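You operate a simulated robot arm through the tools that you are given. There is no shell and no other tool. Be economical: measure what you need, move in short steps, check, and stop when the job is done.

The job below is to be done with a simulated two-armed robot. You get a single attempt, and the scene is never put back.

Task
Run the cabinet fan till the amber lamp goes out, then switch it off.
Fine: the damper must be open for it; close it again afterwards.

The check looks at the end state, three seconds after you hand in, the way a careful person would. Anything else that was tipped, shoved, dropped, spilled or broken makes it a failure.

Robot
Two 7-joint arms with two-finger parallel grippers on one trunk, on a base that drives. Base frame: it is fixed to the floor where the robot stands at the start and does not move with it; the origin is under the middle of the robot, x ahead of it, y to its left, z up; the surface under the hand at the start is at about z = 0.85. Readings come in m, degrees, newtons and seconds.
The left shoulder is at the start at [0.07, 0.156, 1.205], the right one opposite. Places, roughly: cabinet fan switch [0.5, -0.1, 1.1]; door latch [0.4, -0.1, 0.9]; door of the yellow cabinet [0.4, 0, 0.6]; duct damper [0.7, 0, 1.4]; fan box [0.8, 0, 1.7]. Payload 3.91 kg a hand.
Tool frame (each hand has its own): the origin (TCP) lies between the finger pads and is the grasp point; the fingertips stand 0.03 m ahead of it; z points along the fingers, y is the line along which they close. Largest opening 0.11 m; finger width 0.02, thickness 0.01; the body of the gripper, 0.048 by 0.112 m, starts 0.055 m behind the TCP.
Orientation is told as [roll, pitch, yaw] about the base's x, y, z axes, in that order, counted from this pose: with the fingers straight down and closing along the base's y, the tool's x points along the base's -x, its y along +y and its z along -z.

Tools
- The arms move only by the tool jog_arm. It takes "left_plan", "right_plan" or both (then of equal length, played together; a hand with none holds still); each is a list of rows, each a list of 7 numbers: the shift along the tool's x, y, z in mm, then the turn, a rotation vector about the tool's x, y, z in degrees, then the finger opening in mm, from 0 to 110. In form: [[x, y, z, rx, ry, rz, claw], ...]. A call has 1 to 10 rows; each row is the pose to reach, as a shift and turn from the pose commanded when the call began, along the tool's axes at that moment. Rows are played at 5 a second. More than 0.05 m and 8.6 degrees between two rows, or a gripper value outside its range, and nothing of the call is played. Where a pose cannot be reached the arm comes as near as it can. A force on the tool above 40 N (or 10 N above the force at the start of the call, whichever is more), or a blocked arm, ends the call early, and 0.2 s more pass. Each finger travels about 0.108 m/s and halts on what it meets, pressing with about 27 N; the grip force reading is that of the motor and also rises with nothing between the fingers. The clock runs only during rows and for 0.2 s after the last one: add rows that repeat a pose to give the fingers time. The reply holds the time, the measured pose of the TCP, the force on the tool along the base axes, the opening and the grip force, in the units named above and with some noise, with the torque about the TCP (base axes, N m) and any sound that the robot's microphone picked up.
- Cameras (640 x 400 px; columns grow to the right, rows downward): "scene" is now at [0.1433, -0.0009, 1.4471]; the picture's right is [-0.00, -1.00, 0.00], its down [-0.43, 0.00, -0.90] and it looks along [0.90, -0.00, -0.43] (base axes); focal length 214 px, centre (320, 200). "left" rides on the left gripper at [0.072, -0.017, -0.103] in its tool frame; the picture's right is [0.23, 0.97, 0.00], its down [-0.76, 0.18, -0.62] and it looks along [-0.61, 0.14, 0.78] (tool axes); focal length 222 px, centre (320, 200). "right" rides on the right gripper at [0.072, 0.017, -0.103] in its tool frame; the picture's right is [-0.23, 0.97, 0.00], its down [-0.76, -0.18, -0.62] and it looks along [-0.61, -0.14, 0.78] (tool axes); focal length 222 px, centre (320, 200). There is no depth. A picture from a camera that has moved, and an enlarged one, comes with that camera's place and axes in the base frame and with its lens.
- get_image(camera): a new picture of that camera. It takes no simulated time.
- slide_trunk(by): slides the trunk up (or, below 0, down) by that many m; the arms and the scene camera ride with it, the base frame stays. It gives what a move gives, with no picture.
- drive_base(legs): drives the robot by 1 to 6 legs, each [ahead, left, turn to the left] in m, m and degrees, along the robot's own axes; the way and the turn of a leg run together, so that a leg with both is an arc; at most 1.5 m and 180 degrees a leg. The arms and the cameras ride along, it lands a little off, and it stops where it bumps. It gives what a move gives.
- pan_tilt(pan, tilt): turns the head with the scene camera to pan (to the left, within 86 degrees either way) and tilt (down, from -29 to 69), counted from straight ahead of the robot. It gives what a move gives.
- zoom(camera, box): a new picture of the part [left, top, right, bottom] of that camera's present view, enlarged. It takes no simulated time.
- sign_off(): hands the job in; it is judged then, once.

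Work in short steps. Places have to be worked out from the pictures, the camera data and where the tool is seen: move nearer, look again, correct. Check each grasp and each placing, and mend what went wrong. You have 120 turns and 108 pictures in all, those below and enlarged ones among them. Open the grippers and draw the arms clear of the work before you hand the job in, unless the task says otherwise; then end with one line.

The tools are called as a command line: name --argument value ..., lists and objects as JSON in quotes. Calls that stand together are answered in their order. jog_arm: Moves the arms, as the interface text tells. Its arguments: {"type":"object","properties":{"left_plan":{"type":"array"},"right_plan":{"type":"array"}},"required":[]} The other tools are called the same way: slide_trunk (by) slides the trunk up or down; drive_base (legs) drives the base; pan_tilt (pan, tilt) turns the head that bears the scene camera; get_image (camera) takes a picture; zoom (camera, box) takes an enlarged picture of a part of a camera's view; sign_off () hands the job in.

At the start:

```text
time: 0.0
left_ee_pos: [0.4958, 0.2198, 1.5891]
left_orientation: [0.0, 0.1, 0.0]
left_contact_force: [-0.5, -0.9, 0.0]
left_moment: [-0.02, -0.02, -0.02]
left_grip_width: 0.1101
left_grip_force: 0.1
right_ee_pos: [0.5409, -0.3422, 1.5027]
right_orientation: [0.0, 0.1, -0.1]
right_contact_force: [-0.2, 1.0, -0.7]
right_moment: [-0.01, 0.03, -0.05]
right_grip_width: 0.1101
right_grip_force: 0.0
trunk travel left (down, up): [-0.65, 0.29]
robot x, y, heading: [0.0007, -0.0, 0.1]
head pan, tilt: [-0.1, 25.6]
```

scene: 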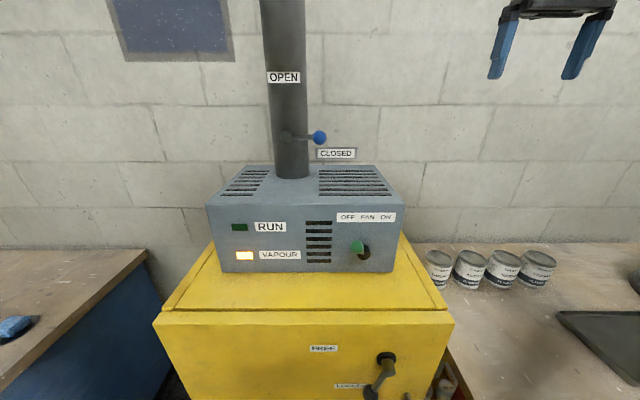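
right: 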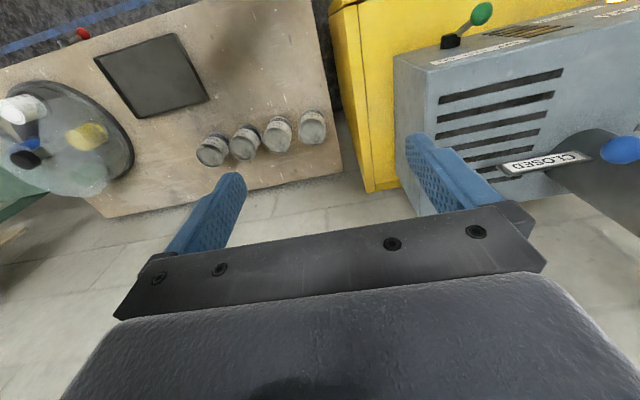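
left: 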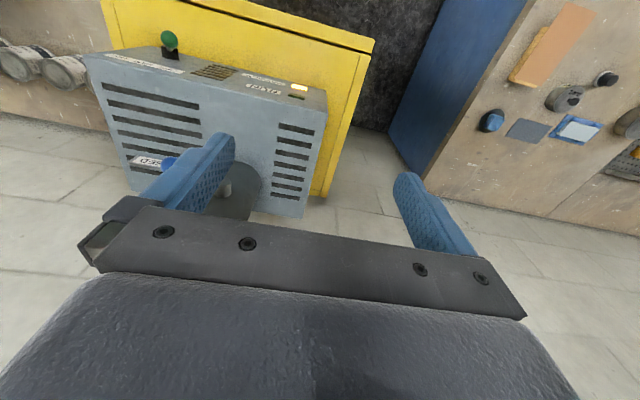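

The amber VAPOUR lamp is lit, the damper lever appears to point to CLOSED, and the fan switch sits on the box front. I zoom in on the damper, and on the switch and latch.

zoom --camera "scene" --box '[240, 50, 400, 150]'

zoom --camera "scene" --box '[200, 190, 440, 340]'

zoom --camera "scene" --box '[290, 320, 450, 400]'

```text
4.00 times, centred on (320, 100) of scene
camera zoom: at [0.1433, -0.0009, 1.4471], right [0.0, -1.0, 0.0], down [-0.43, 0.0, -0.9], along [0.9, 0.0, -0.43], focal length 858 px, centre (320, 600)
```

zoom: 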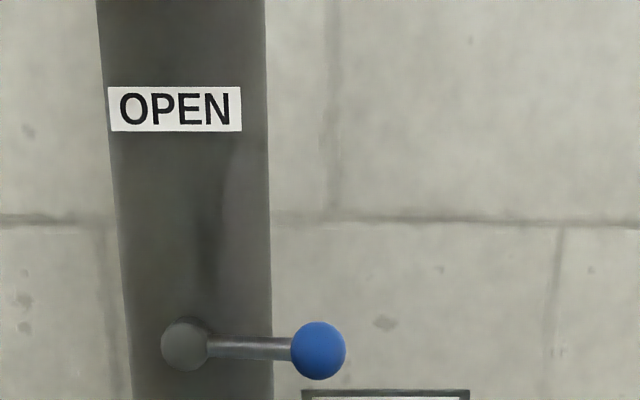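

```text
2.67 times, centred on (320, 265) of scene
camera zoom: at [0.1433, -0.0009, 1.4471], right [0.0, -1.0, 0.0], down [-0.43, 0.0, -0.9], along [0.9, 0.0, -0.43], focal length 572 px, centre (320, 27)
```

zoom: 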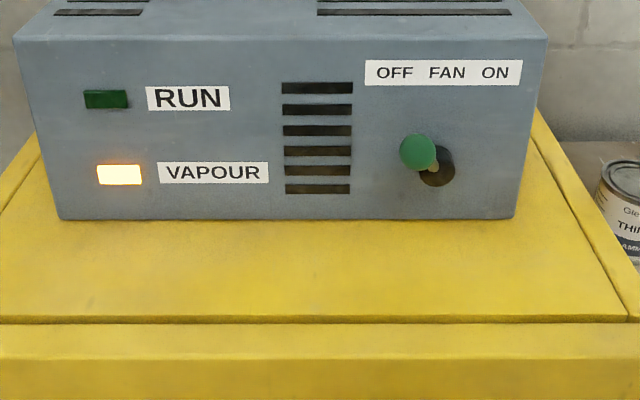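

```text
4.00 times, centred on (370, 360) of scene
camera zoom: at [0.1433, -0.0009, 1.4471], right [0.0, -1.0, 0.0], down [-0.43, 0.0, -0.9], along [0.9, 0.0, -0.43], focal length 858 px, centre (120, -440)
```

zoom: 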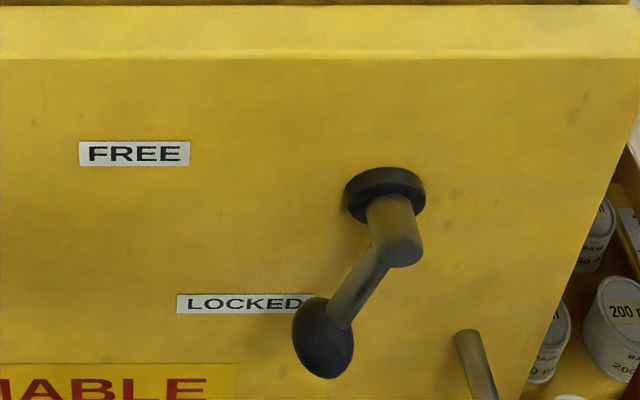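

From two views I put the damper ball at about (0.67, 0.00, 1.36), with its pivot at about (0.68, 0.08, 1.36). OPEN is straight up, and the switch ball is at about (0.52, -0.08, 1.156). I turn the left hand forward in front of the damper, doing the first half of the turn now.

jog_arm --left_plan '[[0, -10, 15, 4.33, -4.33, -4.33, 70], [0, -20, 30, 8.66, -8.66, -8.66, 70], [0, -30, 45, 13, -13, -13, 70], [0, -40, 60, 17.3, -17.3, -17.3, 70], [0, -50, 80, 21.65, -21.65, -21.65, 70], [0, -60, 100, 26, -26, -26, 70], [0, -70, 120, 30.3, -30.3, -30.3, 70], [0, -80, 140, 34.64, -34.64, -34.64, 70]]'

```text
time: 1.8
left_ee_pos: [0.4958, 0.1392, 1.4487]
left_orientation: [-45.0, -19.3, 45.1]
left_contact_force: [-0.4, -0.5, -0.2]
left_moment: [0.0, -0.02, -0.01]
left_grip_width: 0.0699
left_grip_force: 0.0
right_ee_pos: [0.5418, -0.3433, 1.5012]
right_orientation: [0.0, 0.0, 0.0]
right_contact_force: [-0.8, 0.5, 0.9]
right_moment: [0.0, 0.01, 0.0]
right_grip_width: 0.11
right_grip_force: 0.0
trunk travel left (down, up): [-0.65, 0.29]
robot x, y, heading: [-0.0009, -0.0012, -0.1]
head pan, tilt: [-0.1, 25.6]
```

The turn went as commanded, so I do the second half in place.

jog_arm --left_plan '[[0, 0, 0, 4.33, -4.33, -4.33, 70], [0, 0, 0, 8.66, -8.66, -8.66, 70], [0, 0, 0, 13, -13, -13, 70], [0, 0, 0, 17.3, -17.3, -17.3, 70], [0, 0, 0, 21.65, -21.65, -21.65, 70], [0, 0, 0, 26, -26, -26, 70], [0, 0, 0, 30.3, -30.3, -30.3, 70], [0, 0, 0, 34.64, -34.64, -34.64, 70]]'

get_image --camera "left"

get_image --camera "scene"

```text
time: 3.6
left_ee_pos: [0.5223, 0.1252, 1.4764]
left_orientation: [-89.9, 0.0, 90.1]
left_contact_force: [-0.7, 0.7, 0.0]
left_moment: [0.0, 0.01, -0.01]
left_grip_width: 0.0699
left_grip_force: 0.1
left hand out of reach, approached as far as the arm can: row 5, 6, 7, 8
right_ee_pos: [0.5417, -0.3441, 1.5025]
right_orientation: [0.1, 0.1, 0.0]
right_contact_force: [1.2, 0.2, -0.2]
right_moment: [-0.02, 0.03, -0.02]
right_grip_width: 0.11
right_grip_force: 0.0
trunk travel left (down, up): [-0.65, 0.29]
robot x, y, heading: [0.0027, -0.0021, 0.0]
head pan, tilt: [-0.1, 25.6]
```

```text
101 pictures are left
camera left: at [0.4177, 0.0509, 1.4933], right [0.0, -0.23, -0.97], down [-0.62, 0.76, -0.18], along [0.78, 0.61, -0.14], focal length 222 px, centre (320, 200)
```

left: 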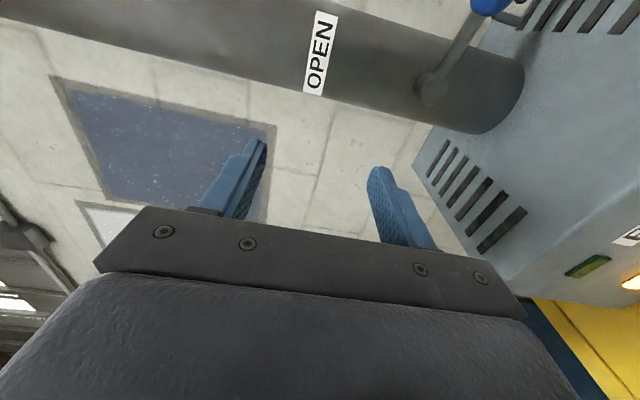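

```text
100 pictures are left
camera scene: at [0.1439, -0.002, 1.447], right [0.0, -1.0, 0.0], down [-0.43, 0.0, -0.9], along [0.9, 0.0, -0.43], focal length 214 px, centre (320, 200)
```

scene: 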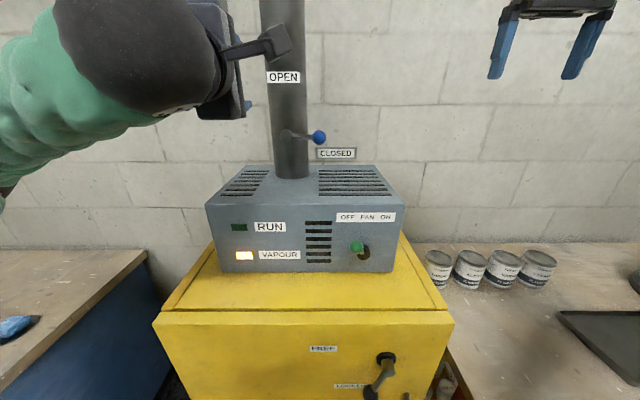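

The hand now points forward, with tool x = -Y, y = -Z and z = +X. The new view confirms the ball at about (0.672, 0.003, 1.358), so I move in front of it.

jog_arm --left_plan '[[25, 25, 20, 0, 0, 0, 60], [50, 50, 40, 0, 0, 0, 60], [75, 75, 40, 0, 0, 0, 60], [100, 100, 40, 0, 0, 0, 60], [122, 118, 40, 0, 0, 0, 60]]'

get_image --camera "left"

```text
time: 4.8
left_ee_pos: [0.5609, 0.0019, 1.3623]
left_orientation: [-89.9, 0.0, 90.0]
left_contact_force: [0.5, -0.2, 0.0]
left_moment: [-0.01, -0.01, 0.0]
left_grip_width: 0.0602
left_grip_force: 0.2
right_ee_pos: [0.5403, -0.3445, 1.5026]
right_orientation: [0.2, 0.0, 0.0]
right_contact_force: [0.1, 0.3, 0.4]
right_moment: [0.02, -0.03, -0.03]
right_grip_width: 0.1099
right_grip_force: 0.1
trunk travel left (down, up): [-0.65, 0.29]
robot x, y, heading: [0.0044, 0.0035, 0.1]
head pan, tilt: [-0.1, 25.6]
```

```text
99 pictures are left
camera left: at [0.4559, -0.0717, 1.3779], right [0.0, -0.23, -0.97], down [-0.62, 0.76, -0.18], along [0.78, 0.61, -0.14], focal length 222 px, centre (320, 200)
```

left: 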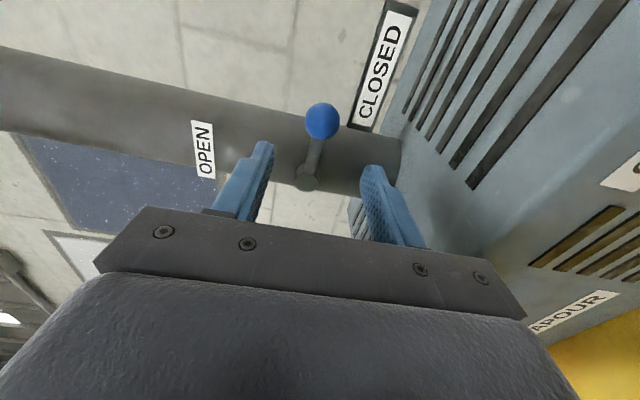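

The ball is centred between the fingers at about (0.672, 0.002, 1.359). I advance 92 mm and narrow the opening to 42 mm.

jog_arm --left_plan '[[0, 3, 30, 0, 0, 0, 60], [0, 3, 60, 0, 0, 0, 60], [0, 3, 80, 0, 0, 0, 60], [0, 3, 93, 0, 0, 0, 60], [0, 3, 93, 0, 0, 0, 42], [0, 3, 93, 0, 0, 0, 42]]'

get_image --camera "left"

```text
time: 6.2
left_ee_pos: [0.6558, 0.0046, 1.3579]
left_orientation: [-90.0, 0.0, 89.9]
left_contact_force: [0.3, 0.6, 0.0]
left_moment: [-0.01, 0.03, 0.01]
left_grip_width: 0.042
left_grip_force: 0.0
right_ee_pos: [0.5417, -0.3431, 1.5014]
right_orientation: [0.0, 0.0, -0.1]
right_contact_force: [-0.3, -0.3, -0.1]
right_moment: [-0.01, 0.0, 0.0]
right_grip_width: 0.1099
right_grip_force: 0.0
trunk travel left (down, up): [-0.65, 0.29]
robot x, y, heading: [0.002, -0.0008, -0.2]
head pan, tilt: [-0.1, 25.6]
```

```text
98 pictures are left
camera left: at [0.5508, -0.069, 1.3731], right [0.0, -0.23, -0.97], down [-0.62, 0.76, -0.18], along [0.78, 0.61, -0.14], focal length 222 px, centre (320, 200)
```

left: 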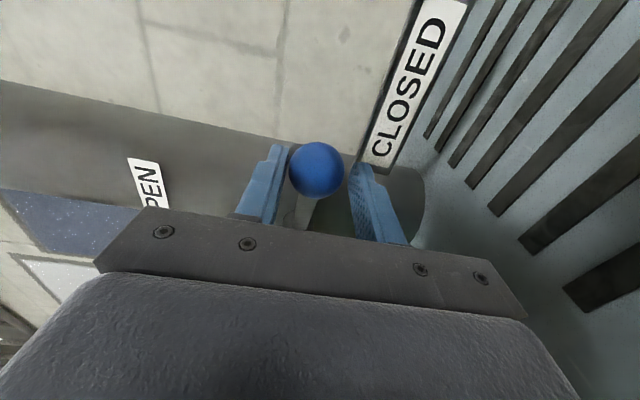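

The ball is caged. I swing it up along the arc about the pivot, turning the hand with the lever.

jog_arm --left_plan '[[-0.8, -10.9, 0, 0, 0, -8, 40], [-3, -21.5, 0, 0, 0, -16, 40], [-6.7, -31.7, 0, 0, 0, -24, 40], [-11.9, -41.3, 0, 0, 0, -32, 40], [-18.2, -50.1, 0, 0, 0, -40, 40]]'

get_image --camera "left"

```text
time: 7.4
left_ee_pos: [0.6555, 0.0233, 1.4078]
left_orientation: [-90.0, 40.1, 90.0]
left_contact_force: [0.8, -1.5, -0.8]
left_moment: [0.0, -0.01, -0.02]
left_grip_width: 0.041
left_grip_force: 0.6
right_ee_pos: [0.5414, -0.3438, 1.5031]
right_orientation: [0.0, 0.0, 0.0]
right_contact_force: [0.5, 0.4, -0.4]
right_moment: [0.0, 0.02, 0.02]
right_grip_width: 0.1101
right_grip_force: 0.1
trunk travel left (down, up): [-0.65, 0.29]
robot x, y, heading: [0.0008, 0.0, -0.1]
head pan, tilt: [-0.1, 25.6]
```

```text
97 pictures are left
camera left: at [0.5503, -0.0227, 1.4661], right [0.0, -0.8, -0.6], down [-0.62, 0.47, -0.63], along [0.78, 0.37, -0.5], focal length 222 px, centre (320, 200)
```

left: 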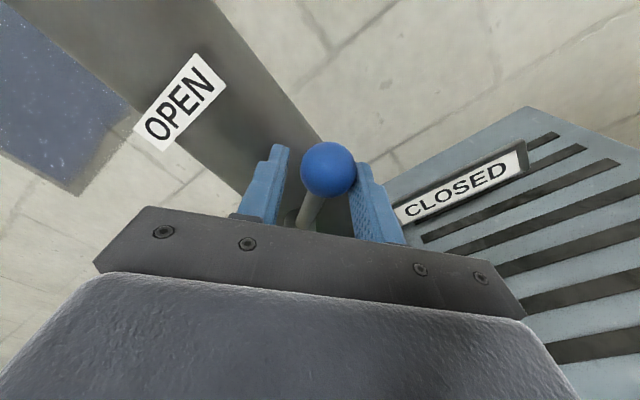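

The lever follows well. Tool x is still radial, so the same arc pattern carries it the remaining ~52°.

jog_arm --left_plan '[[-0.8, -10.9, 0, 0, 0, -8, 40], [-3, -21.5, 0, 0, 0, -16, 40], [-6.7, -31.7, 0, 0, 0, -24, 40], [-11.9, -41.3, 0, 0, 0, -32, 40], [-18.2, -50.1, 0, 0, 0, -40, 40], [-25.8, -58, 0, 0, 0, -48, 40], [-30.0, -61.5, 0, 0, 0, -52, 40], [-30.0, -61.5, 0, 0, 0, -52, 40]]'

get_image --camera "left"

get_image --camera "scene"

```text
time: 9.2
left_ee_pos: [0.6559, 0.0852, 1.4346]
left_orientation: [89.8, 87.9, -90.3]
left_contact_force: [0.4, -2.3, 1.1]
left_moment: [0.0, -0.01, 0.01]
left_grip_width: 0.0412
left_grip_force: 1.3
right_ee_pos: [0.541, -0.3443, 1.504]
right_orientation: [0.1, 0.0, -0.1]
right_contact_force: [0.1, 0.5, -0.8]
right_moment: [-0.01, -0.01, -0.01]
right_grip_width: 0.1099
right_grip_force: 0.1
trunk travel left (down, up): [-0.65, 0.29]
robot x, y, heading: [-0.001, 0.0048, -0.1]
head pan, tilt: [-0.1, 25.6]
```

```text
96 pictures are left
camera left: at [0.5504, 0.1031, 1.5058], right [0.0, -0.96, 0.26], down [-0.62, -0.2, -0.75], along [0.78, -0.16, -0.6], focal length 222 px, centre (320, 200)
```

left: 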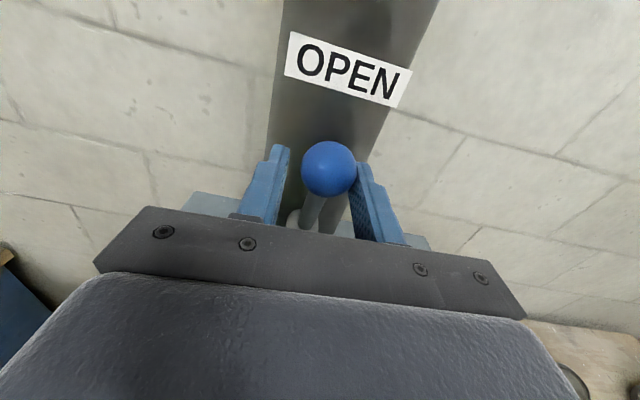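

```text
95 pictures are left
camera scene: at [0.1435, -0.0013, 1.4471], right [0.0, -1.0, 0.0], down [-0.43, 0.0, -0.9], along [0.9, 0.0, -0.43], focal length 214 px, centre (320, 200)
```

scene: 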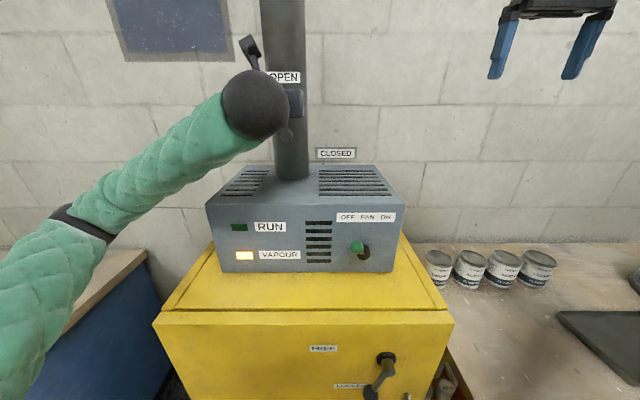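

The ball is at about 91°, pressed by the right-hand finger. I nudge a few mm more to feel for an end stop.

jog_arm --left_plan '[[0, -3, 0, 0, 0, -2, 40], [-0.3, -6, 0, 0, 0, -4, 40], [-0.3, -6, 0, 0, 0, -4, 40]]'

zoom --camera "left" --box '[220, 100, 440, 240]'

```text
time: 10.0
left_ee_pos: [0.6551, 0.0885, 1.4329]
left_orientation: [89.3, 84.1, -90.8]
left_contact_force: [0.6, -16.6, -0.6]
left_moment: [0.19, 0.07, -0.19]
left_grip_width: 0.0482
left_grip_force: 8.1
right_ee_pos: [0.5408, -0.3463, 1.5021]
right_orientation: [0.2, -0.1, 0.0]
right_contact_force: [0.2, -0.3, 0.3]
right_moment: [0.0, -0.03, -0.02]
right_grip_width: 0.1099
right_grip_force: 0.0
trunk travel left (down, up): [-0.65, 0.29]
robot x, y, heading: [-0.0003, 0.0009, 0.1]
head pan, tilt: [-0.1, 25.6]
```

```text
2.86 times, centred on (330, 170) of left
camera zoom: at [0.5505, 0.1116, 1.5028], right [0.0, -0.95, 0.33], down [-0.62, -0.25, -0.74], along [0.78, -0.2, -0.59], focal length 635 px, centre (291, 286)
```

zoom: 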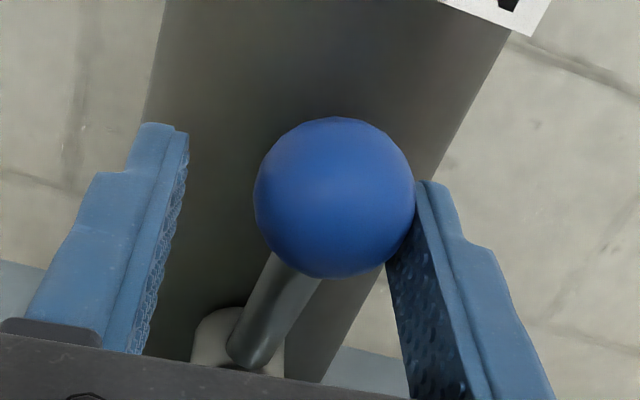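

That is the hard stop (16.6 N), so the damper is fully open. I relieve the push, open the fingers and withdraw straight back 95 mm, then check the lever.

jog_arm --left_plan '[[0, 5, 0, 0, 0, 2, 50], [0, 3, 0, 0, 0, 4, 64], [0, 3, 0, 0, 0, 4, 64], [0, 3, -25, 0, 0, 4, 64], [0, 3, -50, 0, 0, 4, 64], [0, 3, -75, 0, 0, 4, 64], [0, 3, -95, 0, 0, 4, 64]]'

get_image --camera "left"

```text
time: 11.6
left_ee_pos: [0.5596, 0.0887, 1.4361]
left_orientation: [90.6, 88.0, -89.4]
left_contact_force: [0.0, 0.5, 0.0]
left_moment: [0.01, 0.0, -0.02]
left_grip_width: 0.0638
left_grip_force: 0.0
right_ee_pos: [0.5395, -0.3439, 1.504]
right_orientation: [-0.1, -0.1, -0.1]
right_contact_force: [0.4, 0.3, -0.4]
right_moment: [0.02, -0.02, 0.03]
right_grip_width: 0.1101
right_grip_force: 0.0
trunk travel left (down, up): [-0.65, 0.29]
robot x, y, heading: [0.0006, 0.0009, -0.1]
head pan, tilt: [-0.1, 25.6]
```

```text
93 pictures are left
camera left: at [0.4534, 0.1073, 1.5064], right [0.0, -0.97, 0.26], down [-0.62, -0.2, -0.76], along [0.78, -0.16, -0.6], focal length 222 px, centre (320, 200)
```

left: 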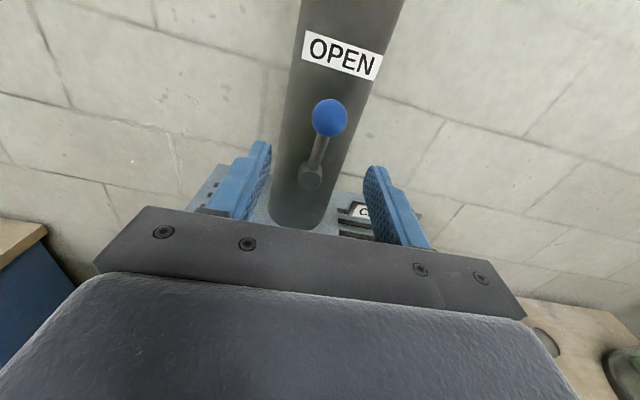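

The damper stays open with the lever straight up. I move the left hand a bit left, and bring the right hand (pointing down) up near the switch for a close look.

jog_arm --left_plan '[[0, -10, -5, 0, 0, 0, 64], [0, -20, -10, 0, 0, 0, 64], [0, -30, -15, 0, 0, 0, 64], [0, -40, -20, 0, 0, 0, 64], [0, -50, -20, 0, 0, 0, 64], [0, -60, -20, 0, 0, 0, 64], [0, -70, -20, 0, 0, 0, 64]]' --right_plan '[[15, 20, 30, 0, 0, 0, 80], [30, 45, 60, 0, 0, 0, 60], [45, 75, 90, 0, 0, 0, 60], [55, 105, 120, 0, 0, 0, 60], [55, 135, 150, 0, 0, 0, 60], [55, 165, 180, 0, 0, 0, 60], [55, 194, 203, 0, 0, 0, 60]]'

get_image --camera "right"

get_image --camera "scene"

```text
time: 13.2
left_ee_pos: [0.5598, 0.1498, 1.4462]
left_orientation: [86.4, 87.9, -93.6]
left_contact_force: [-0.1, 0.9, -0.1]
left_moment: [-0.02, 0.02, -0.02]
left_grip_width: 0.0637
left_grip_force: 0.1
left hand out of reach, approached as far as the arm can: row 3, 4, 5, 6, 7
right_ee_pos: [0.4855, -0.1458, 1.2995]
right_orientation: [-0.1, 0.0, -0.2]
right_contact_force: [-0.2, 0.0, 0.0]
right_moment: [-0.02, 0.02, 0.0]
right_grip_width: 0.0601
right_grip_force: 0.0
trunk travel left (down, up): [-0.65, 0.29]
robot x, y, heading: [0.0044, 0.0029, 0.1]
head pan, tilt: [-0.1, 25.6]
```

```text
92 pictures are left
camera right: at [0.4126, -0.1296, 1.4018], right [0.23, 0.97, 0.0], down [0.76, -0.18, 0.62], along [0.61, -0.14, -0.78], focal length 222 px, centre (320, 200)
```

right: 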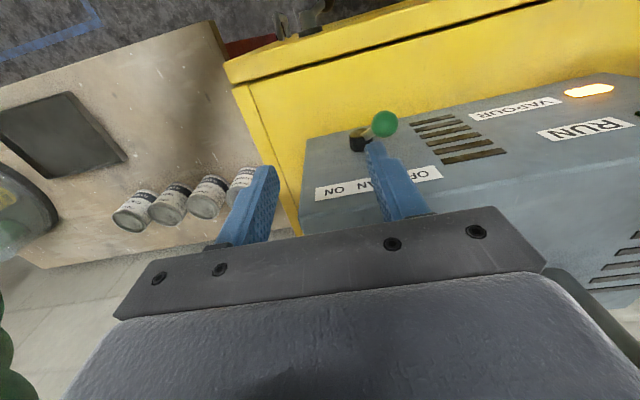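

```text
91 pictures are left
camera scene: at [0.1444, 0.0002, 1.447], right [0.0, -1.0, 0.0], down [-0.43, 0.0, -0.9], along [0.9, 0.0, -0.43], focal length 214 px, centre (320, 200)
```

scene: 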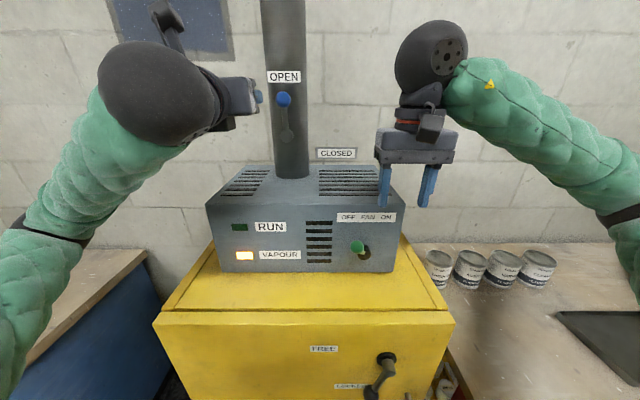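

The switch ball is at about (0.514, -0.080, 1.157). I zoom in to understand how the lever swings.

zoom --camera "right" --box '[320, 90, 448, 170]'

zoom --camera "scene" --box '[328, 205, 408, 275]'

```text
5.00 times, centred on (384, 130) of right
camera zoom: at [0.4126, -0.1296, 1.4018], right [0.23, 0.97, 0.0], down [0.76, -0.18, 0.62], along [0.61, -0.14, -0.78], focal length 1111 px, centre (0, 550)
```

zoom: 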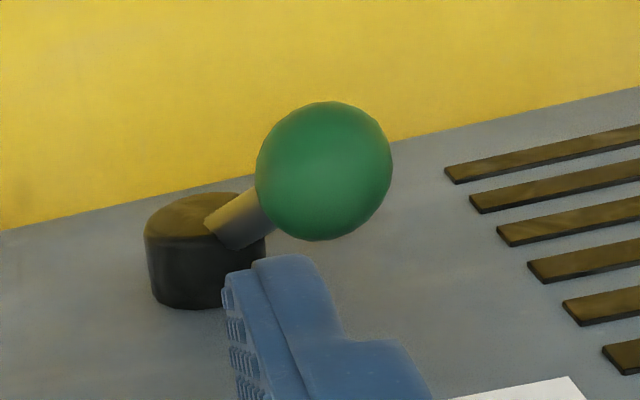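

```text
5.71 times, centred on (368, 240) of scene
camera zoom: at [0.1444, 0.0002, 1.447], right [0.0, -1.0, 0.0], down [-0.43, 0.0, -0.9], along [0.9, 0.0, -0.43], focal length 1226 px, centre (46, -29)
```

zoom: 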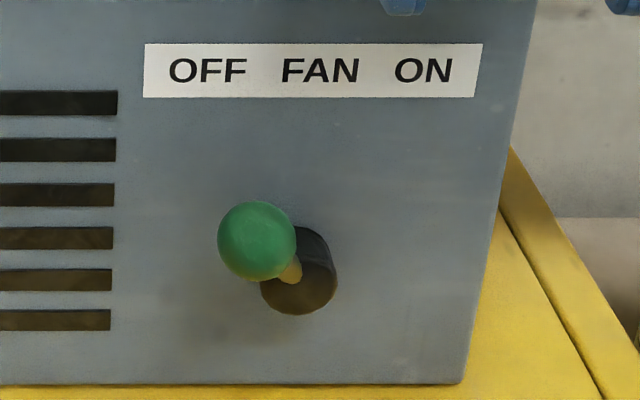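

The toggle leans up, out and left from its boss at about (0.537, -0.103, 1.117), so ON should mirror that at y≈-0.126. I lower the open fingers around the ball.

jog_arm --right_plan '[[-10, 33, 0, 0, 0, 0, 60], [-21, 66, 0, 0, 0, 0, 60], [-21, 66, 30, 0, 0, 0, 60], [-21, 66, 60, 0, 0, 0, 60], [-21, 66, 85, 0, 0, 0, 60], [-21, 66, 100, 0, 0, 0, 60]]'

get_image --camera "right"

zoom --camera "scene" --box '[288, 170, 448, 290]'

```text
time: 14.6
left_ee_pos: [0.5597, 0.1487, 1.4457]
left_orientation: [87.8, 88.0, -92.0]
left_contact_force: [0.4, -0.1, 0.2]
left_moment: [0.0, -0.01, -0.01]
left_grip_width: 0.0638
left_grip_force: 0.1
right_ee_pos: [0.507, -0.0825, 1.1993]
right_orientation: [0.0, -0.1, -0.1]
right_contact_force: [0.2, 0.8, -0.4]
right_moment: [0.03, -0.03, -0.01]
right_grip_width: 0.0598
right_grip_force: 0.0
trunk travel left (down, up): [-0.65, 0.29]
robot x, y, heading: [-0.0012, -0.0007, 0.0]
head pan, tilt: [-0.1, 25.6]
```

```text
88 pictures are left
camera right: at [0.4347, -0.066, 1.3017], right [0.23, 0.97, 0.0], down [0.76, -0.18, 0.62], along [0.61, -0.14, -0.78], focal length 222 px, centre (320, 200)
```

right: 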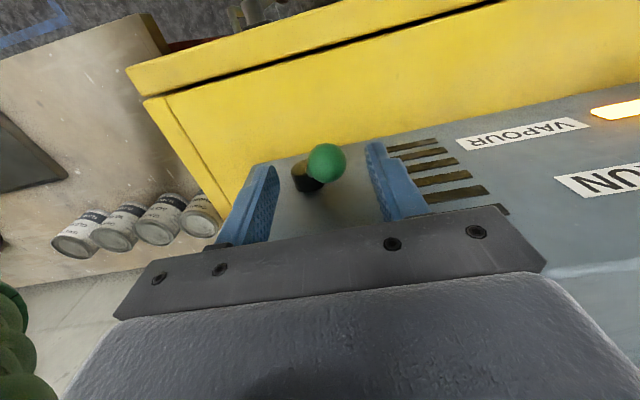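

```text
3.33 times, centred on (368, 230) of scene
camera zoom: at [0.1439, -0.001, 1.4471], right [0.0, -1.0, 0.0], down [-0.43, 0.0, -0.9], along [0.9, 0.0, -0.43], focal length 715 px, centre (160, 100)
```

zoom: 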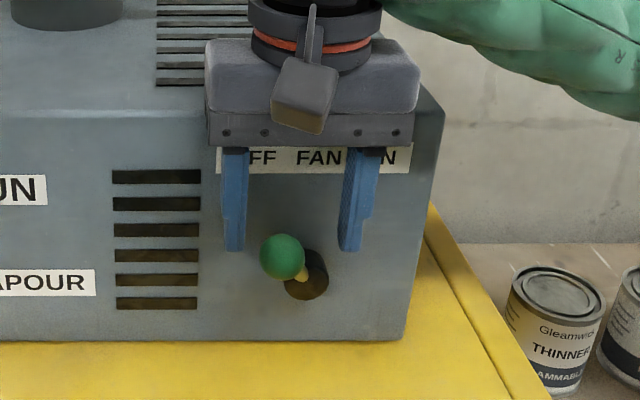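

The ball is at about (0.512, -0.079, 1.162), between the fingers and just below the tips. I lower 22 mm more.

jog_arm --right_plan '[[0, 2, 11, 0, 0, 0, 60], [0, 3, 22, 0, 0, 0, 60], [0, 3, 22, 0, 0, 0, 50]]'

zoom --camera "scene" --box '[288, 170, 448, 290]'

zoom --camera "right" --box '[220, 110, 440, 250]'

```text
time: 15.4
left_ee_pos: [0.5591, 0.1491, 1.4462]
left_orientation: [88.6, 88.1, -91.3]
left_contact_force: [-0.3, 0.9, -0.2]
left_moment: [-0.02, 0.0, 0.01]
left_grip_width: 0.0639
left_grip_force: 0.0
right_ee_pos: [0.5056, -0.0808, 1.1764]
right_orientation: [0.0, -0.1, 0.0]
right_contact_force: [0.1, -0.3, -0.2]
right_moment: [-0.02, 0.02, -0.01]
right_grip_width: 0.0501
right_grip_force: 0.1
trunk travel left (down, up): [-0.65, 0.29]
robot x, y, heading: [-0.0007, 0.001, 0.2]
head pan, tilt: [-0.1, 25.6]
```

```text
3.33 times, centred on (368, 230) of scene
camera zoom: at [0.1434, -0.0008, 1.4471], right [0.0, -1.0, 0.0], down [-0.43, 0.0, -0.9], along [0.9, 0.0, -0.43], focal length 715 px, centre (160, 100)
```

zoom: 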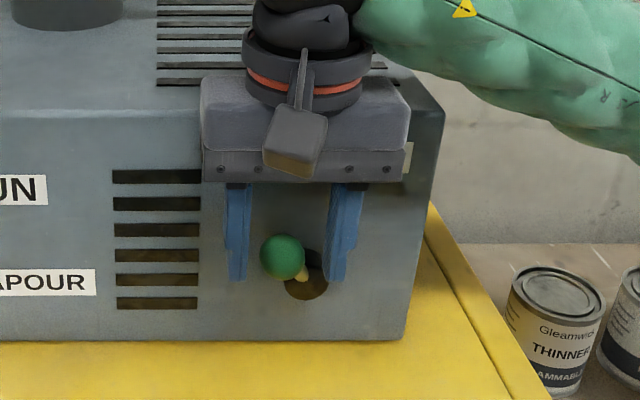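

```text
2.86 times, centred on (330, 180) of right
camera zoom: at [0.4335, -0.0635, 1.2794], right [0.23, 0.97, 0.0], down [0.76, -0.18, 0.62], along [0.61, -0.14, -0.78], focal length 635 px, centre (291, 257)
```

zoom: 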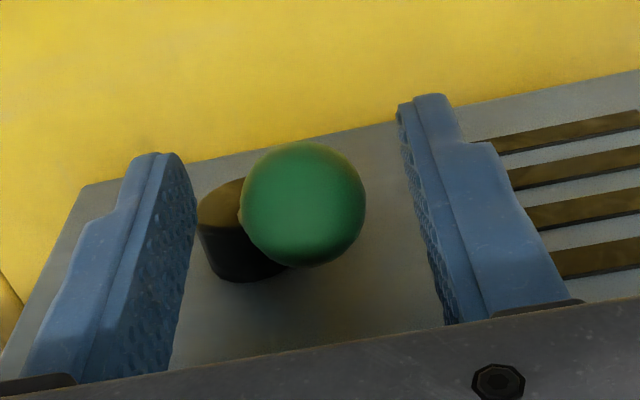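

The ball is caged on both sides. I push right (-y) in small steps towards ON, watching the force and sound.

jog_arm --right_plan '[[0, -10, 0, 0, 0, 0, 50], [0, -20, 0, 0, 0, 0, 50], [0, -30, 0, 0, 0, 0, 50], [0, -38, 0, 0, 0, 0, 50], [0, -44, 0, 0, 0, 0, 50]]'

zoom --camera "scene" --box '[208, 170, 448, 290]'

```text
time: 16.6
left_ee_pos: [0.5601, 0.148, 1.4444]
left_orientation: [88.3, 88.0, -91.5]
left_contact_force: [0.6, -0.2, -0.4]
left_moment: [0.02, 0.02, 0.0]
left_grip_width: 0.0639
left_grip_force: 0.1
right_ee_pos: [0.5067, -0.1252, 1.1761]
right_orientation: [0.0, 0.0, 0.0]
right_contact_force: [-0.7, -1.1, 0.6]
right_moment: [-0.03, 0.0, 0.04]
right_grip_width: 0.0505
right_grip_force: 0.0
trunk travel left (down, up): [-0.65, 0.29]
robot x, y, heading: [-0.0005, 0.0007, -0.1]
head pan, tilt: [-0.1, 25.6]
```

```text
2.67 times, centred on (328, 230) of scene
camera zoom: at [0.1435, -0.0011, 1.4471], right [0.0, -1.0, 0.0], down [-0.43, 0.0, -0.9], along [0.9, 0.0, -0.43], focal length 572 px, centre (299, 120)
```

zoom: 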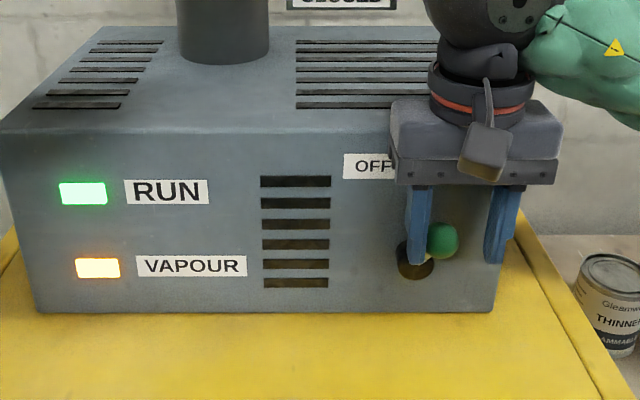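

The RUN lamp is green and the switch snapped to ON. I hold still and wait, checking the amber lamp periodically.

jog_arm --right_plan '[[0, 0, 0, 0, 0, 0, 50], [0, 0, 0, 0, 0, 0, 50], [0, 0, 0, 0, 0, 0, 50], [0, 0, 0, 0, 0, 0, 50], [0, 0, 0, 0, 0, 0, 50], [0, 0, 0, 0, 0, 0, 50], [0, 0, 0, 0, 0, 0, 50], [0, 0, 0, 0, 0, 0, 50], [0, 0, 0, 0, 0, 0, 50], [0, 0, 0, 0, 0, 0, 50]]'

jog_arm --right_plan '[[0, 0, 0, 0, 0, 0, 50], [0, 0, 0, 0, 0, 0, 50], [0, 0, 0, 0, 0, 0, 50], [0, 0, 0, 0, 0, 0, 50], [0, 0, 0, 0, 0, 0, 50], [0, 0, 0, 0, 0, 0, 50], [0, 0, 0, 0, 0, 0, 50], [0, 0, 0, 0, 0, 0, 50], [0, 0, 0, 0, 0, 0, 50], [0, 0, 0, 0, 0, 0, 50]]'

zoom --camera "scene" --box '[208, 170, 448, 290]'

```text
time: 18.8
left_ee_pos: [0.5602, 0.1496, 1.445]
left_orientation: [88.4, 88.0, -91.6]
left_contact_force: [-0.1, -0.8, -0.6]
left_moment: [0.03, 0.03, 0.0]
left_grip_width: 0.0639
left_grip_force: 0.1
right_ee_pos: [0.5078, -0.1246, 1.176]
right_orientation: [-0.1, 0.0, 0.0]
right_contact_force: [-0.9, -0.3, 0.7]
right_moment: [-0.03, 0.0, 0.01]
right_grip_width: 0.0504
right_grip_force: 0.0
trunk travel left (down, up): [-0.65, 0.29]
robot x, y, heading: [0.0004, 0.0, -0.0]
head pan, tilt: [-0.1, 25.6]
```

```text
time: 21.0
left_ee_pos: [0.559, 0.1489, 1.447]
left_orientation: [88.4, 88.0, -91.7]
left_contact_force: [-0.5, 0.5, -0.4]
left_moment: [0.02, 0.01, 0.0]
left_grip_width: 0.0641
left_grip_force: 0.1
right_ee_pos: [0.5073, -0.1247, 1.1786]
right_orientation: [0.1, 0.0, -0.2]
right_contact_force: [-0.9, 0.4, 0.7]
right_moment: [0.02, -0.02, -0.02]
right_grip_width: 0.05
right_grip_force: 0.0
trunk travel left (down, up): [-0.65, 0.29]
robot x, y, heading: [0.0019, -0.0028, 0.2]
head pan, tilt: [-0.1, 25.6]
```

```text
2.67 times, centred on (328, 230) of scene
camera zoom: at [0.1435, -0.0009, 1.4471], right [0.0, -1.0, 0.0], down [-0.43, 0.0, -0.9], along [0.9, 0.0, -0.43], focal length 572 px, centre (299, 120)
```

zoom: 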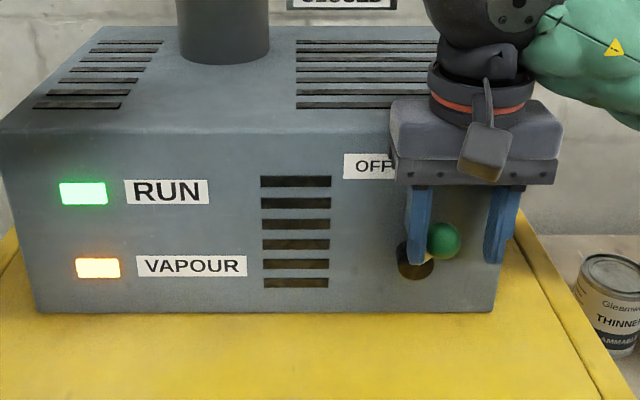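

The fan is running and amber is still lit. I keep waiting.

jog_arm --right_plan '[[0, 0, 0, 0, 0, 0, 50], [0, 0, 0, 0, 0, 0, 50], [0, 0, 0, 0, 0, 0, 50], [0, 0, 0, 0, 0, 0, 50], [0, 0, 0, 0, 0, 0, 50], [0, 0, 0, 0, 0, 0, 50], [0, 0, 0, 0, 0, 0, 50], [0, 0, 0, 0, 0, 0, 50], [0, 0, 0, 0, 0, 0, 50], [0, 0, 0, 0, 0, 0, 50]]'

jog_arm --right_plan '[[0, 0, 0, 0, 0, 0, 50], [0, 0, 0, 0, 0, 0, 50], [0, 0, 0, 0, 0, 0, 50], [0, 0, 0, 0, 0, 0, 50], [0, 0, 0, 0, 0, 0, 50], [0, 0, 0, 0, 0, 0, 50], [0, 0, 0, 0, 0, 0, 50], [0, 0, 0, 0, 0, 0, 50], [0, 0, 0, 0, 0, 0, 50], [0, 0, 0, 0, 0, 0, 50]]'

zoom --camera "scene" --box '[208, 170, 448, 290]'

```text
time: 23.2
left_ee_pos: [0.5591, 0.1496, 1.4457]
left_orientation: [88.4, 88.0, -91.6]
left_contact_force: [0.2, -0.4, -0.3]
left_moment: [0.0, 0.03, 0.02]
left_grip_width: 0.0637
left_grip_force: 0.0
right_ee_pos: [0.5071, -0.1243, 1.1768]
right_orientation: [-0.1, 0.0, -0.1]
right_contact_force: [-0.4, -0.6, 0.4]
right_moment: [0.02, 0.01, 0.0]
right_grip_width: 0.0501
right_grip_force: 0.1
trunk travel left (down, up): [-0.65, 0.29]
robot x, y, heading: [-0.0031, 0.0002, -0.1]
head pan, tilt: [-0.1, 25.6]
```

```text
time: 25.4
left_ee_pos: [0.5594, 0.1481, 1.4453]
left_orientation: [88.4, 87.9, -91.6]
left_contact_force: [-0.5, 0.2, -0.6]
left_moment: [0.02, 0.02, 0.01]
left_grip_width: 0.064
left_grip_force: 0.1
right_ee_pos: [0.5058, -0.1239, 1.1762]
right_orientation: [0.0, 0.0, -0.1]
right_contact_force: [0.1, 0.4, 0.0]
right_moment: [0.01, 0.03, -0.02]
right_grip_width: 0.05
right_grip_force: 0.0
trunk travel left (down, up): [-0.65, 0.29]
robot x, y, heading: [0.0002, -0.0007, 0.2]
head pan, tilt: [-0.1, 25.6]
```

```text
2.67 times, centred on (328, 230) of scene
camera zoom: at [0.1435, -0.0009, 1.4471], right [0.0, -1.0, 0.0], down [-0.43, 0.0, -0.9], along [0.9, 0.0, -0.43], focal length 572 px, centre (299, 120)
```

zoom: 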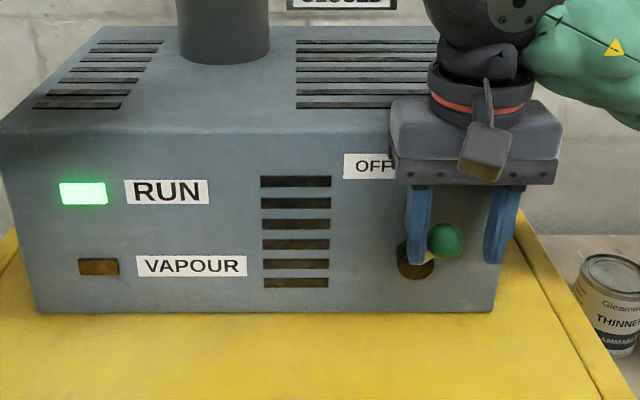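

The amber lamp is out. I push the switch back left to OFF.

jog_arm --right_plan '[[0, 10, 0, 0, 0, 0, 50], [0, 20, 0, 0, 0, 0, 50], [0, 30, 0, 0, 0, 0, 50], [0, 38, 0, 0, 0, 0, 50], [0, 46, 0, 0, 0, 0, 50], [0, 46, 0, 0, 0, 0, 50]]'

zoom --camera "scene" --box '[208, 170, 448, 290]'

```text
time: 26.8
left_ee_pos: [0.5596, 0.1487, 1.4458]
left_orientation: [88.4, 88.0, -91.7]
left_contact_force: [0.1, 0.5, 0.6]
left_moment: [-0.03, -0.02, 0.01]
left_grip_width: 0.064
left_grip_force: 0.0
right_ee_pos: [0.508, -0.0787, 1.1763]
right_orientation: [-0.1, -0.1, 0.0]
right_contact_force: [-0.2, -1.1, -0.1]
right_moment: [-0.01, 0.0, 0.04]
right_grip_width: 0.0502
right_grip_force: 0.2
trunk travel left (down, up): [-0.65, 0.29]
robot x, y, heading: [0.0002, 0.001, -0.4]
head pan, tilt: [-0.1, 25.6]
```

```text
2.67 times, centred on (328, 230) of scene
camera zoom: at [0.1435, -0.001, 1.4471], right [0.0, -1.0, 0.0], down [-0.43, 0.0, -0.9], along [0.9, 0.0, -0.43], focal length 572 px, centre (299, 120)
```

zoom: 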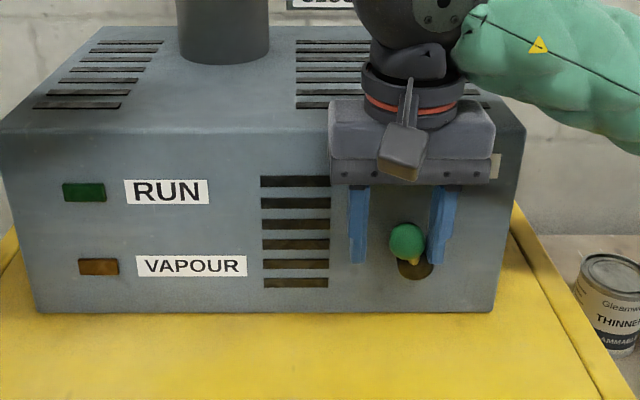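

RUN is off, but the ball sits a little right of its original OFF rest. I push about 10 mm further to fully seat it.

jog_arm --right_plan '[[0, 4, 0, 0, 0, 0, 50], [0, 8, 0, 0, 0, 0, 50], [0, 11, 0, 0, 0, 0, 50], [0, 11, 0, 0, 0, 0, 50]]'

zoom --camera "scene" --box '[208, 170, 448, 290]'

```text
time: 27.8
left_ee_pos: [0.559, 0.1488, 1.4449]
left_orientation: [88.2, 87.9, -91.9]
left_contact_force: [-0.2, 0.8, -0.5]
left_moment: [0.0, 0.01, -0.01]
left_grip_width: 0.064
left_grip_force: 0.1
right_ee_pos: [0.507, -0.0665, 1.1765]
right_orientation: [0.0, 0.0, -0.1]
right_contact_force: [1.4, -6.5, 1.9]
right_moment: [-0.17, -0.06, 0.0]
right_grip_width: 0.0532
right_grip_force: 3.5
trunk travel left (down, up): [-0.65, 0.29]
robot x, y, heading: [0.0017, -0.0017, 0.1]
head pan, tilt: [-0.1, 25.6]
```

```text
2.67 times, centred on (328, 230) of scene
camera zoom: at [0.1437, -0.0015, 1.4471], right [0.0, -1.0, 0.0], down [-0.43, 0.0, -0.9], along [0.9, 0.0, -0.43], focal length 572 px, centre (299, 120)
```

zoom: 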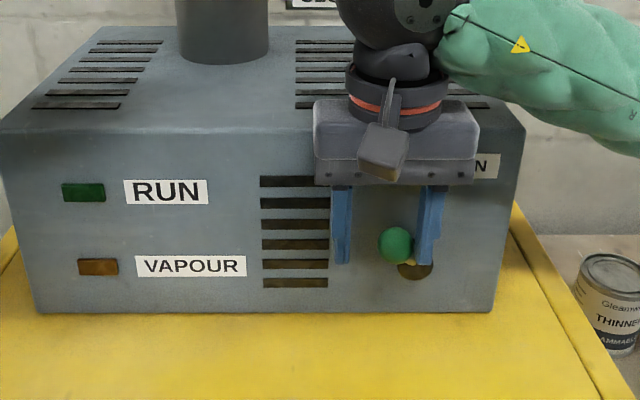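

The switch is seated at its OFF stop, with both lamps dark. I centre the right hand on the ball, lift straight up and retreat to the right.

jog_arm --right_plan '[[0, -8, 0, 0, 0, 0, 56], [0, -12, 0, 0, 0, 0, 60], [2, -12, -30, 0, 0, 0, 60], [4, -12, -70, 0, 0, 0, 60], [4, -12, -110, 0, 0, 0, 60], [4, -35, -150, 0, 0, 0, 60], [0, -70, -180, 0, 0, 0, 60], [0, -110, -200, 0, 0, 0, 60], [0, -150, -220, 0, 0, 0, 60], [0, -190, -240, 0, 0, 0, 60]]'

get_image --camera "scene"

get_image --camera "left"

```text
time: 30.0
left_ee_pos: [0.5561, 0.1485, 1.4468]
left_orientation: [91.3, 88.1, -88.6]
left_contact_force: [0.2, -0.1, 0.3]
left_moment: [-0.01, -0.01, 0.04]
left_grip_width: 0.064
left_grip_force: 0.1
right_ee_pos: [0.5057, -0.2599, 1.4161]
right_orientation: [0.1, -0.1, 0.2]
right_contact_force: [0.6, -0.4, -0.1]
right_moment: [0.03, -0.02, -0.02]
right_grip_width: 0.0599
right_grip_force: 0.1
trunk travel left (down, up): [-0.65, 0.29]
robot x, y, heading: [-0.0004, 0.002, -0.0]
head pan, tilt: [-0.1, 25.6]
```

```text
79 pictures are left
camera scene: at [0.1415, -0.002, 1.4473], right [0.0, -1.0, 0.0], down [-0.43, 0.0, -0.9], along [0.9, 0.0, -0.43], focal length 214 px, centre (320, 200)
```

scene: 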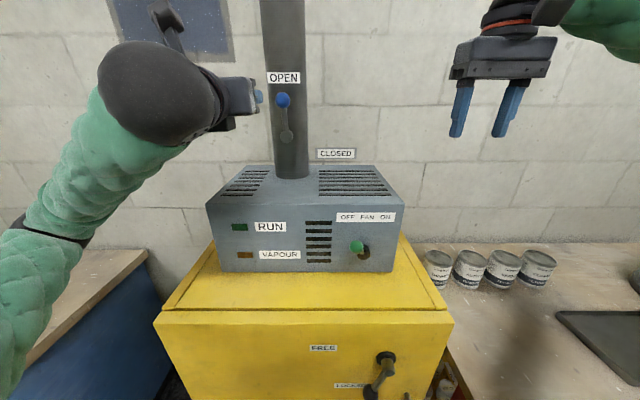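

```text
78 pictures are left
camera left: at [0.4521, 0.1661, 1.5181], right [0.0, -0.97, 0.26], down [-0.62, -0.2, -0.76], along [0.78, -0.16, -0.6], focal length 222 px, centre (320, 200)
```

left: 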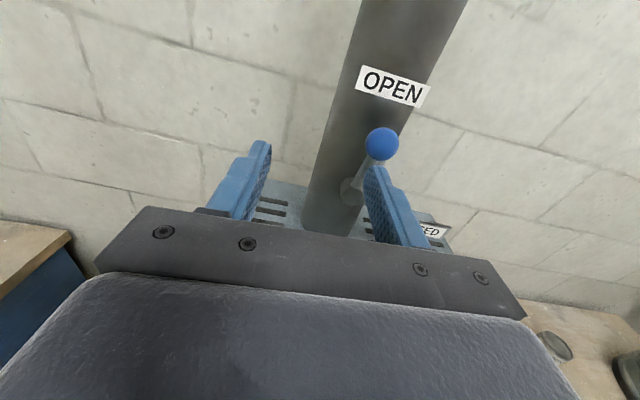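

The right hand is clear and the switch is at OFF. I bring the left hand back in front of the damper ball at about (0.672, 0.079, 1.438).

jog_arm --left_plan '[[-2, 20, 0, 0, 0, 0, 64], [-4, 40, 0, 0, 0, 0, 64], [-6, 60, 0, 0, 0, 0, 64], [-8, 69, 0, 0, 0, 0, 64]]'

get_image --camera "left"

```text
time: 31.0
left_ee_pos: [0.5581, 0.0784, 1.4403]
left_orientation: [89.8, 88.1, -90.2]
left_contact_force: [0.1, 0.0, -1.5]
left_moment: [-0.01, -0.02, 0.01]
left_grip_width: 0.0641
left_grip_force: 0.0
right_ee_pos: [0.5069, -0.2595, 1.4165]
right_orientation: [0.1, 0.0, -0.2]
right_contact_force: [-0.4, -0.2, 0.0]
right_moment: [-0.01, 0.01, -0.01]
right_grip_width: 0.0601
right_grip_force: 0.0
trunk travel left (down, up): [-0.65, 0.29]
robot x, y, heading: [-0.0001, -0.0044, -0.0]
head pan, tilt: [-0.1, 25.6]
```

```text
77 pictures are left
camera left: at [0.4526, 0.0974, 1.5112], right [0.0, -0.97, 0.26], down [-0.62, -0.2, -0.76], along [0.78, -0.16, -0.6], focal length 222 px, centre (320, 200)
```

left: 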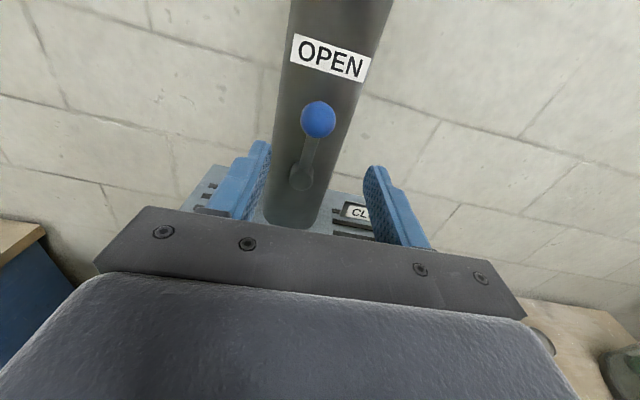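

The ball is at about (0.672, 0.080, 1.440), centred. I advance 96 mm and narrow the opening.

jog_arm --left_plan '[[-2, -1, 30, 0, 0, 0, 64], [-2, -1, 60, 0, 0, 0, 64], [-2, -1, 80, 0, 0, 0, 64], [-2, -1, 97, 0, 0, 0, 64], [-2, -1, 97, 0, 0, 0, 42], [-2, -1, 97, 0, 0, 0, 42]]'

get_image --camera "left"

```text
time: 32.4
left_ee_pos: [0.6545, 0.0817, 1.4391]
left_orientation: [89.0, 88.1, -90.8]
left_contact_force: [-0.4, -0.3, 0.1]
left_moment: [0.01, -0.01, -0.05]
left_grip_width: 0.0421
left_grip_force: 0.0
right_ee_pos: [0.5081, -0.2593, 1.4166]
right_orientation: [0.0, 0.0, -0.1]
right_contact_force: [-0.3, 0.0, 0.2]
right_moment: [-0.02, -0.03, 0.0]
right_grip_width: 0.0601
right_grip_force: 0.1
trunk travel left (down, up): [-0.65, 0.29]
robot x, y, heading: [0.001, 0.0013, -0.0]
head pan, tilt: [-0.1, 25.6]
```

```text
76 pictures are left
camera left: at [0.55, 0.0997, 1.5102], right [0.0, -0.97, 0.26], down [-0.62, -0.2, -0.75], along [0.78, -0.16, -0.6], focal length 222 px, centre (320, 200)
```

left: 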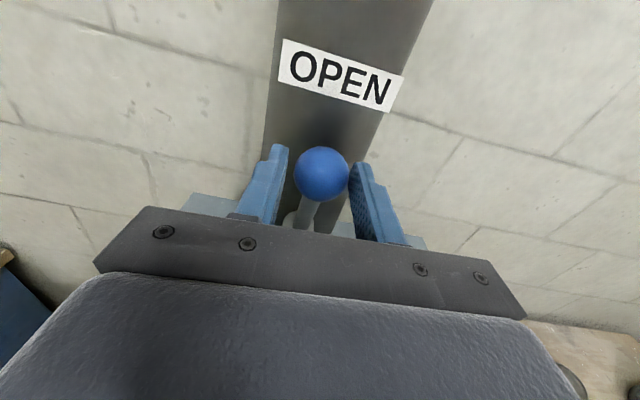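

The ball is caged. I swing it back down along the arc, the first 48°.

jog_arm --left_plan '[[-0.8, 10.9, 0, 0, 0, 8, 40], [-3, 21.5, 0, 0, 0, 16, 40], [-6.7, 31.7, 0, 0, 0, 24, 40], [-11.9, 41.3, 0, 0, 0, 32, 40], [-18.2, 50.1, 0, 0, 0, 40, 40], [-25.8, 58, 0, 0, 0, 48, 40]]'

get_image --camera "left"

```text
time: 33.8
left_ee_pos: [0.6556, 0.0217, 1.4158]
left_orientation: [-90.1, 44.0, 90.1]
left_contact_force: [-0.3, -0.1, 0.3]
left_moment: [0.03, -0.02, 0.0]
left_grip_width: 0.0405
left_grip_force: 0.2
right_ee_pos: [0.5083, -0.2593, 1.4155]
right_orientation: [0.0, 0.0, 0.0]
right_contact_force: [0.2, 0.6, 0.1]
right_moment: [-0.01, 0.01, 0.01]
right_grip_width: 0.06
right_grip_force: 0.0
trunk travel left (down, up): [-0.65, 0.29]
robot x, y, heading: [0.0033, 0.0006, -0.1]
head pan, tilt: [-0.1, 25.6]
```

```text
75 pictures are left
camera left: at [0.5494, -0.0195, 1.4771], right [0.0, -0.84, -0.54], down [-0.62, 0.43, -0.66], along [0.78, 0.34, -0.52], focal length 222 px, centre (320, 200)
```

left: 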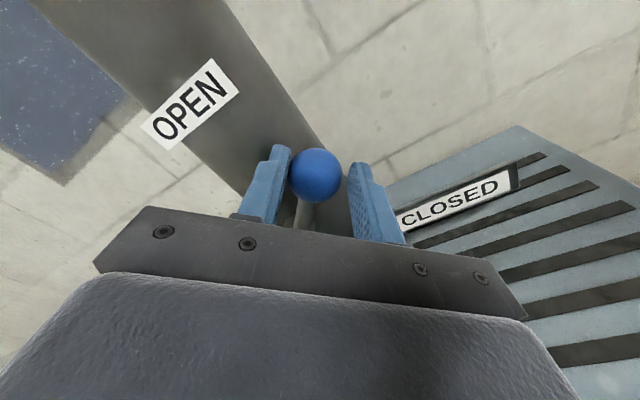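

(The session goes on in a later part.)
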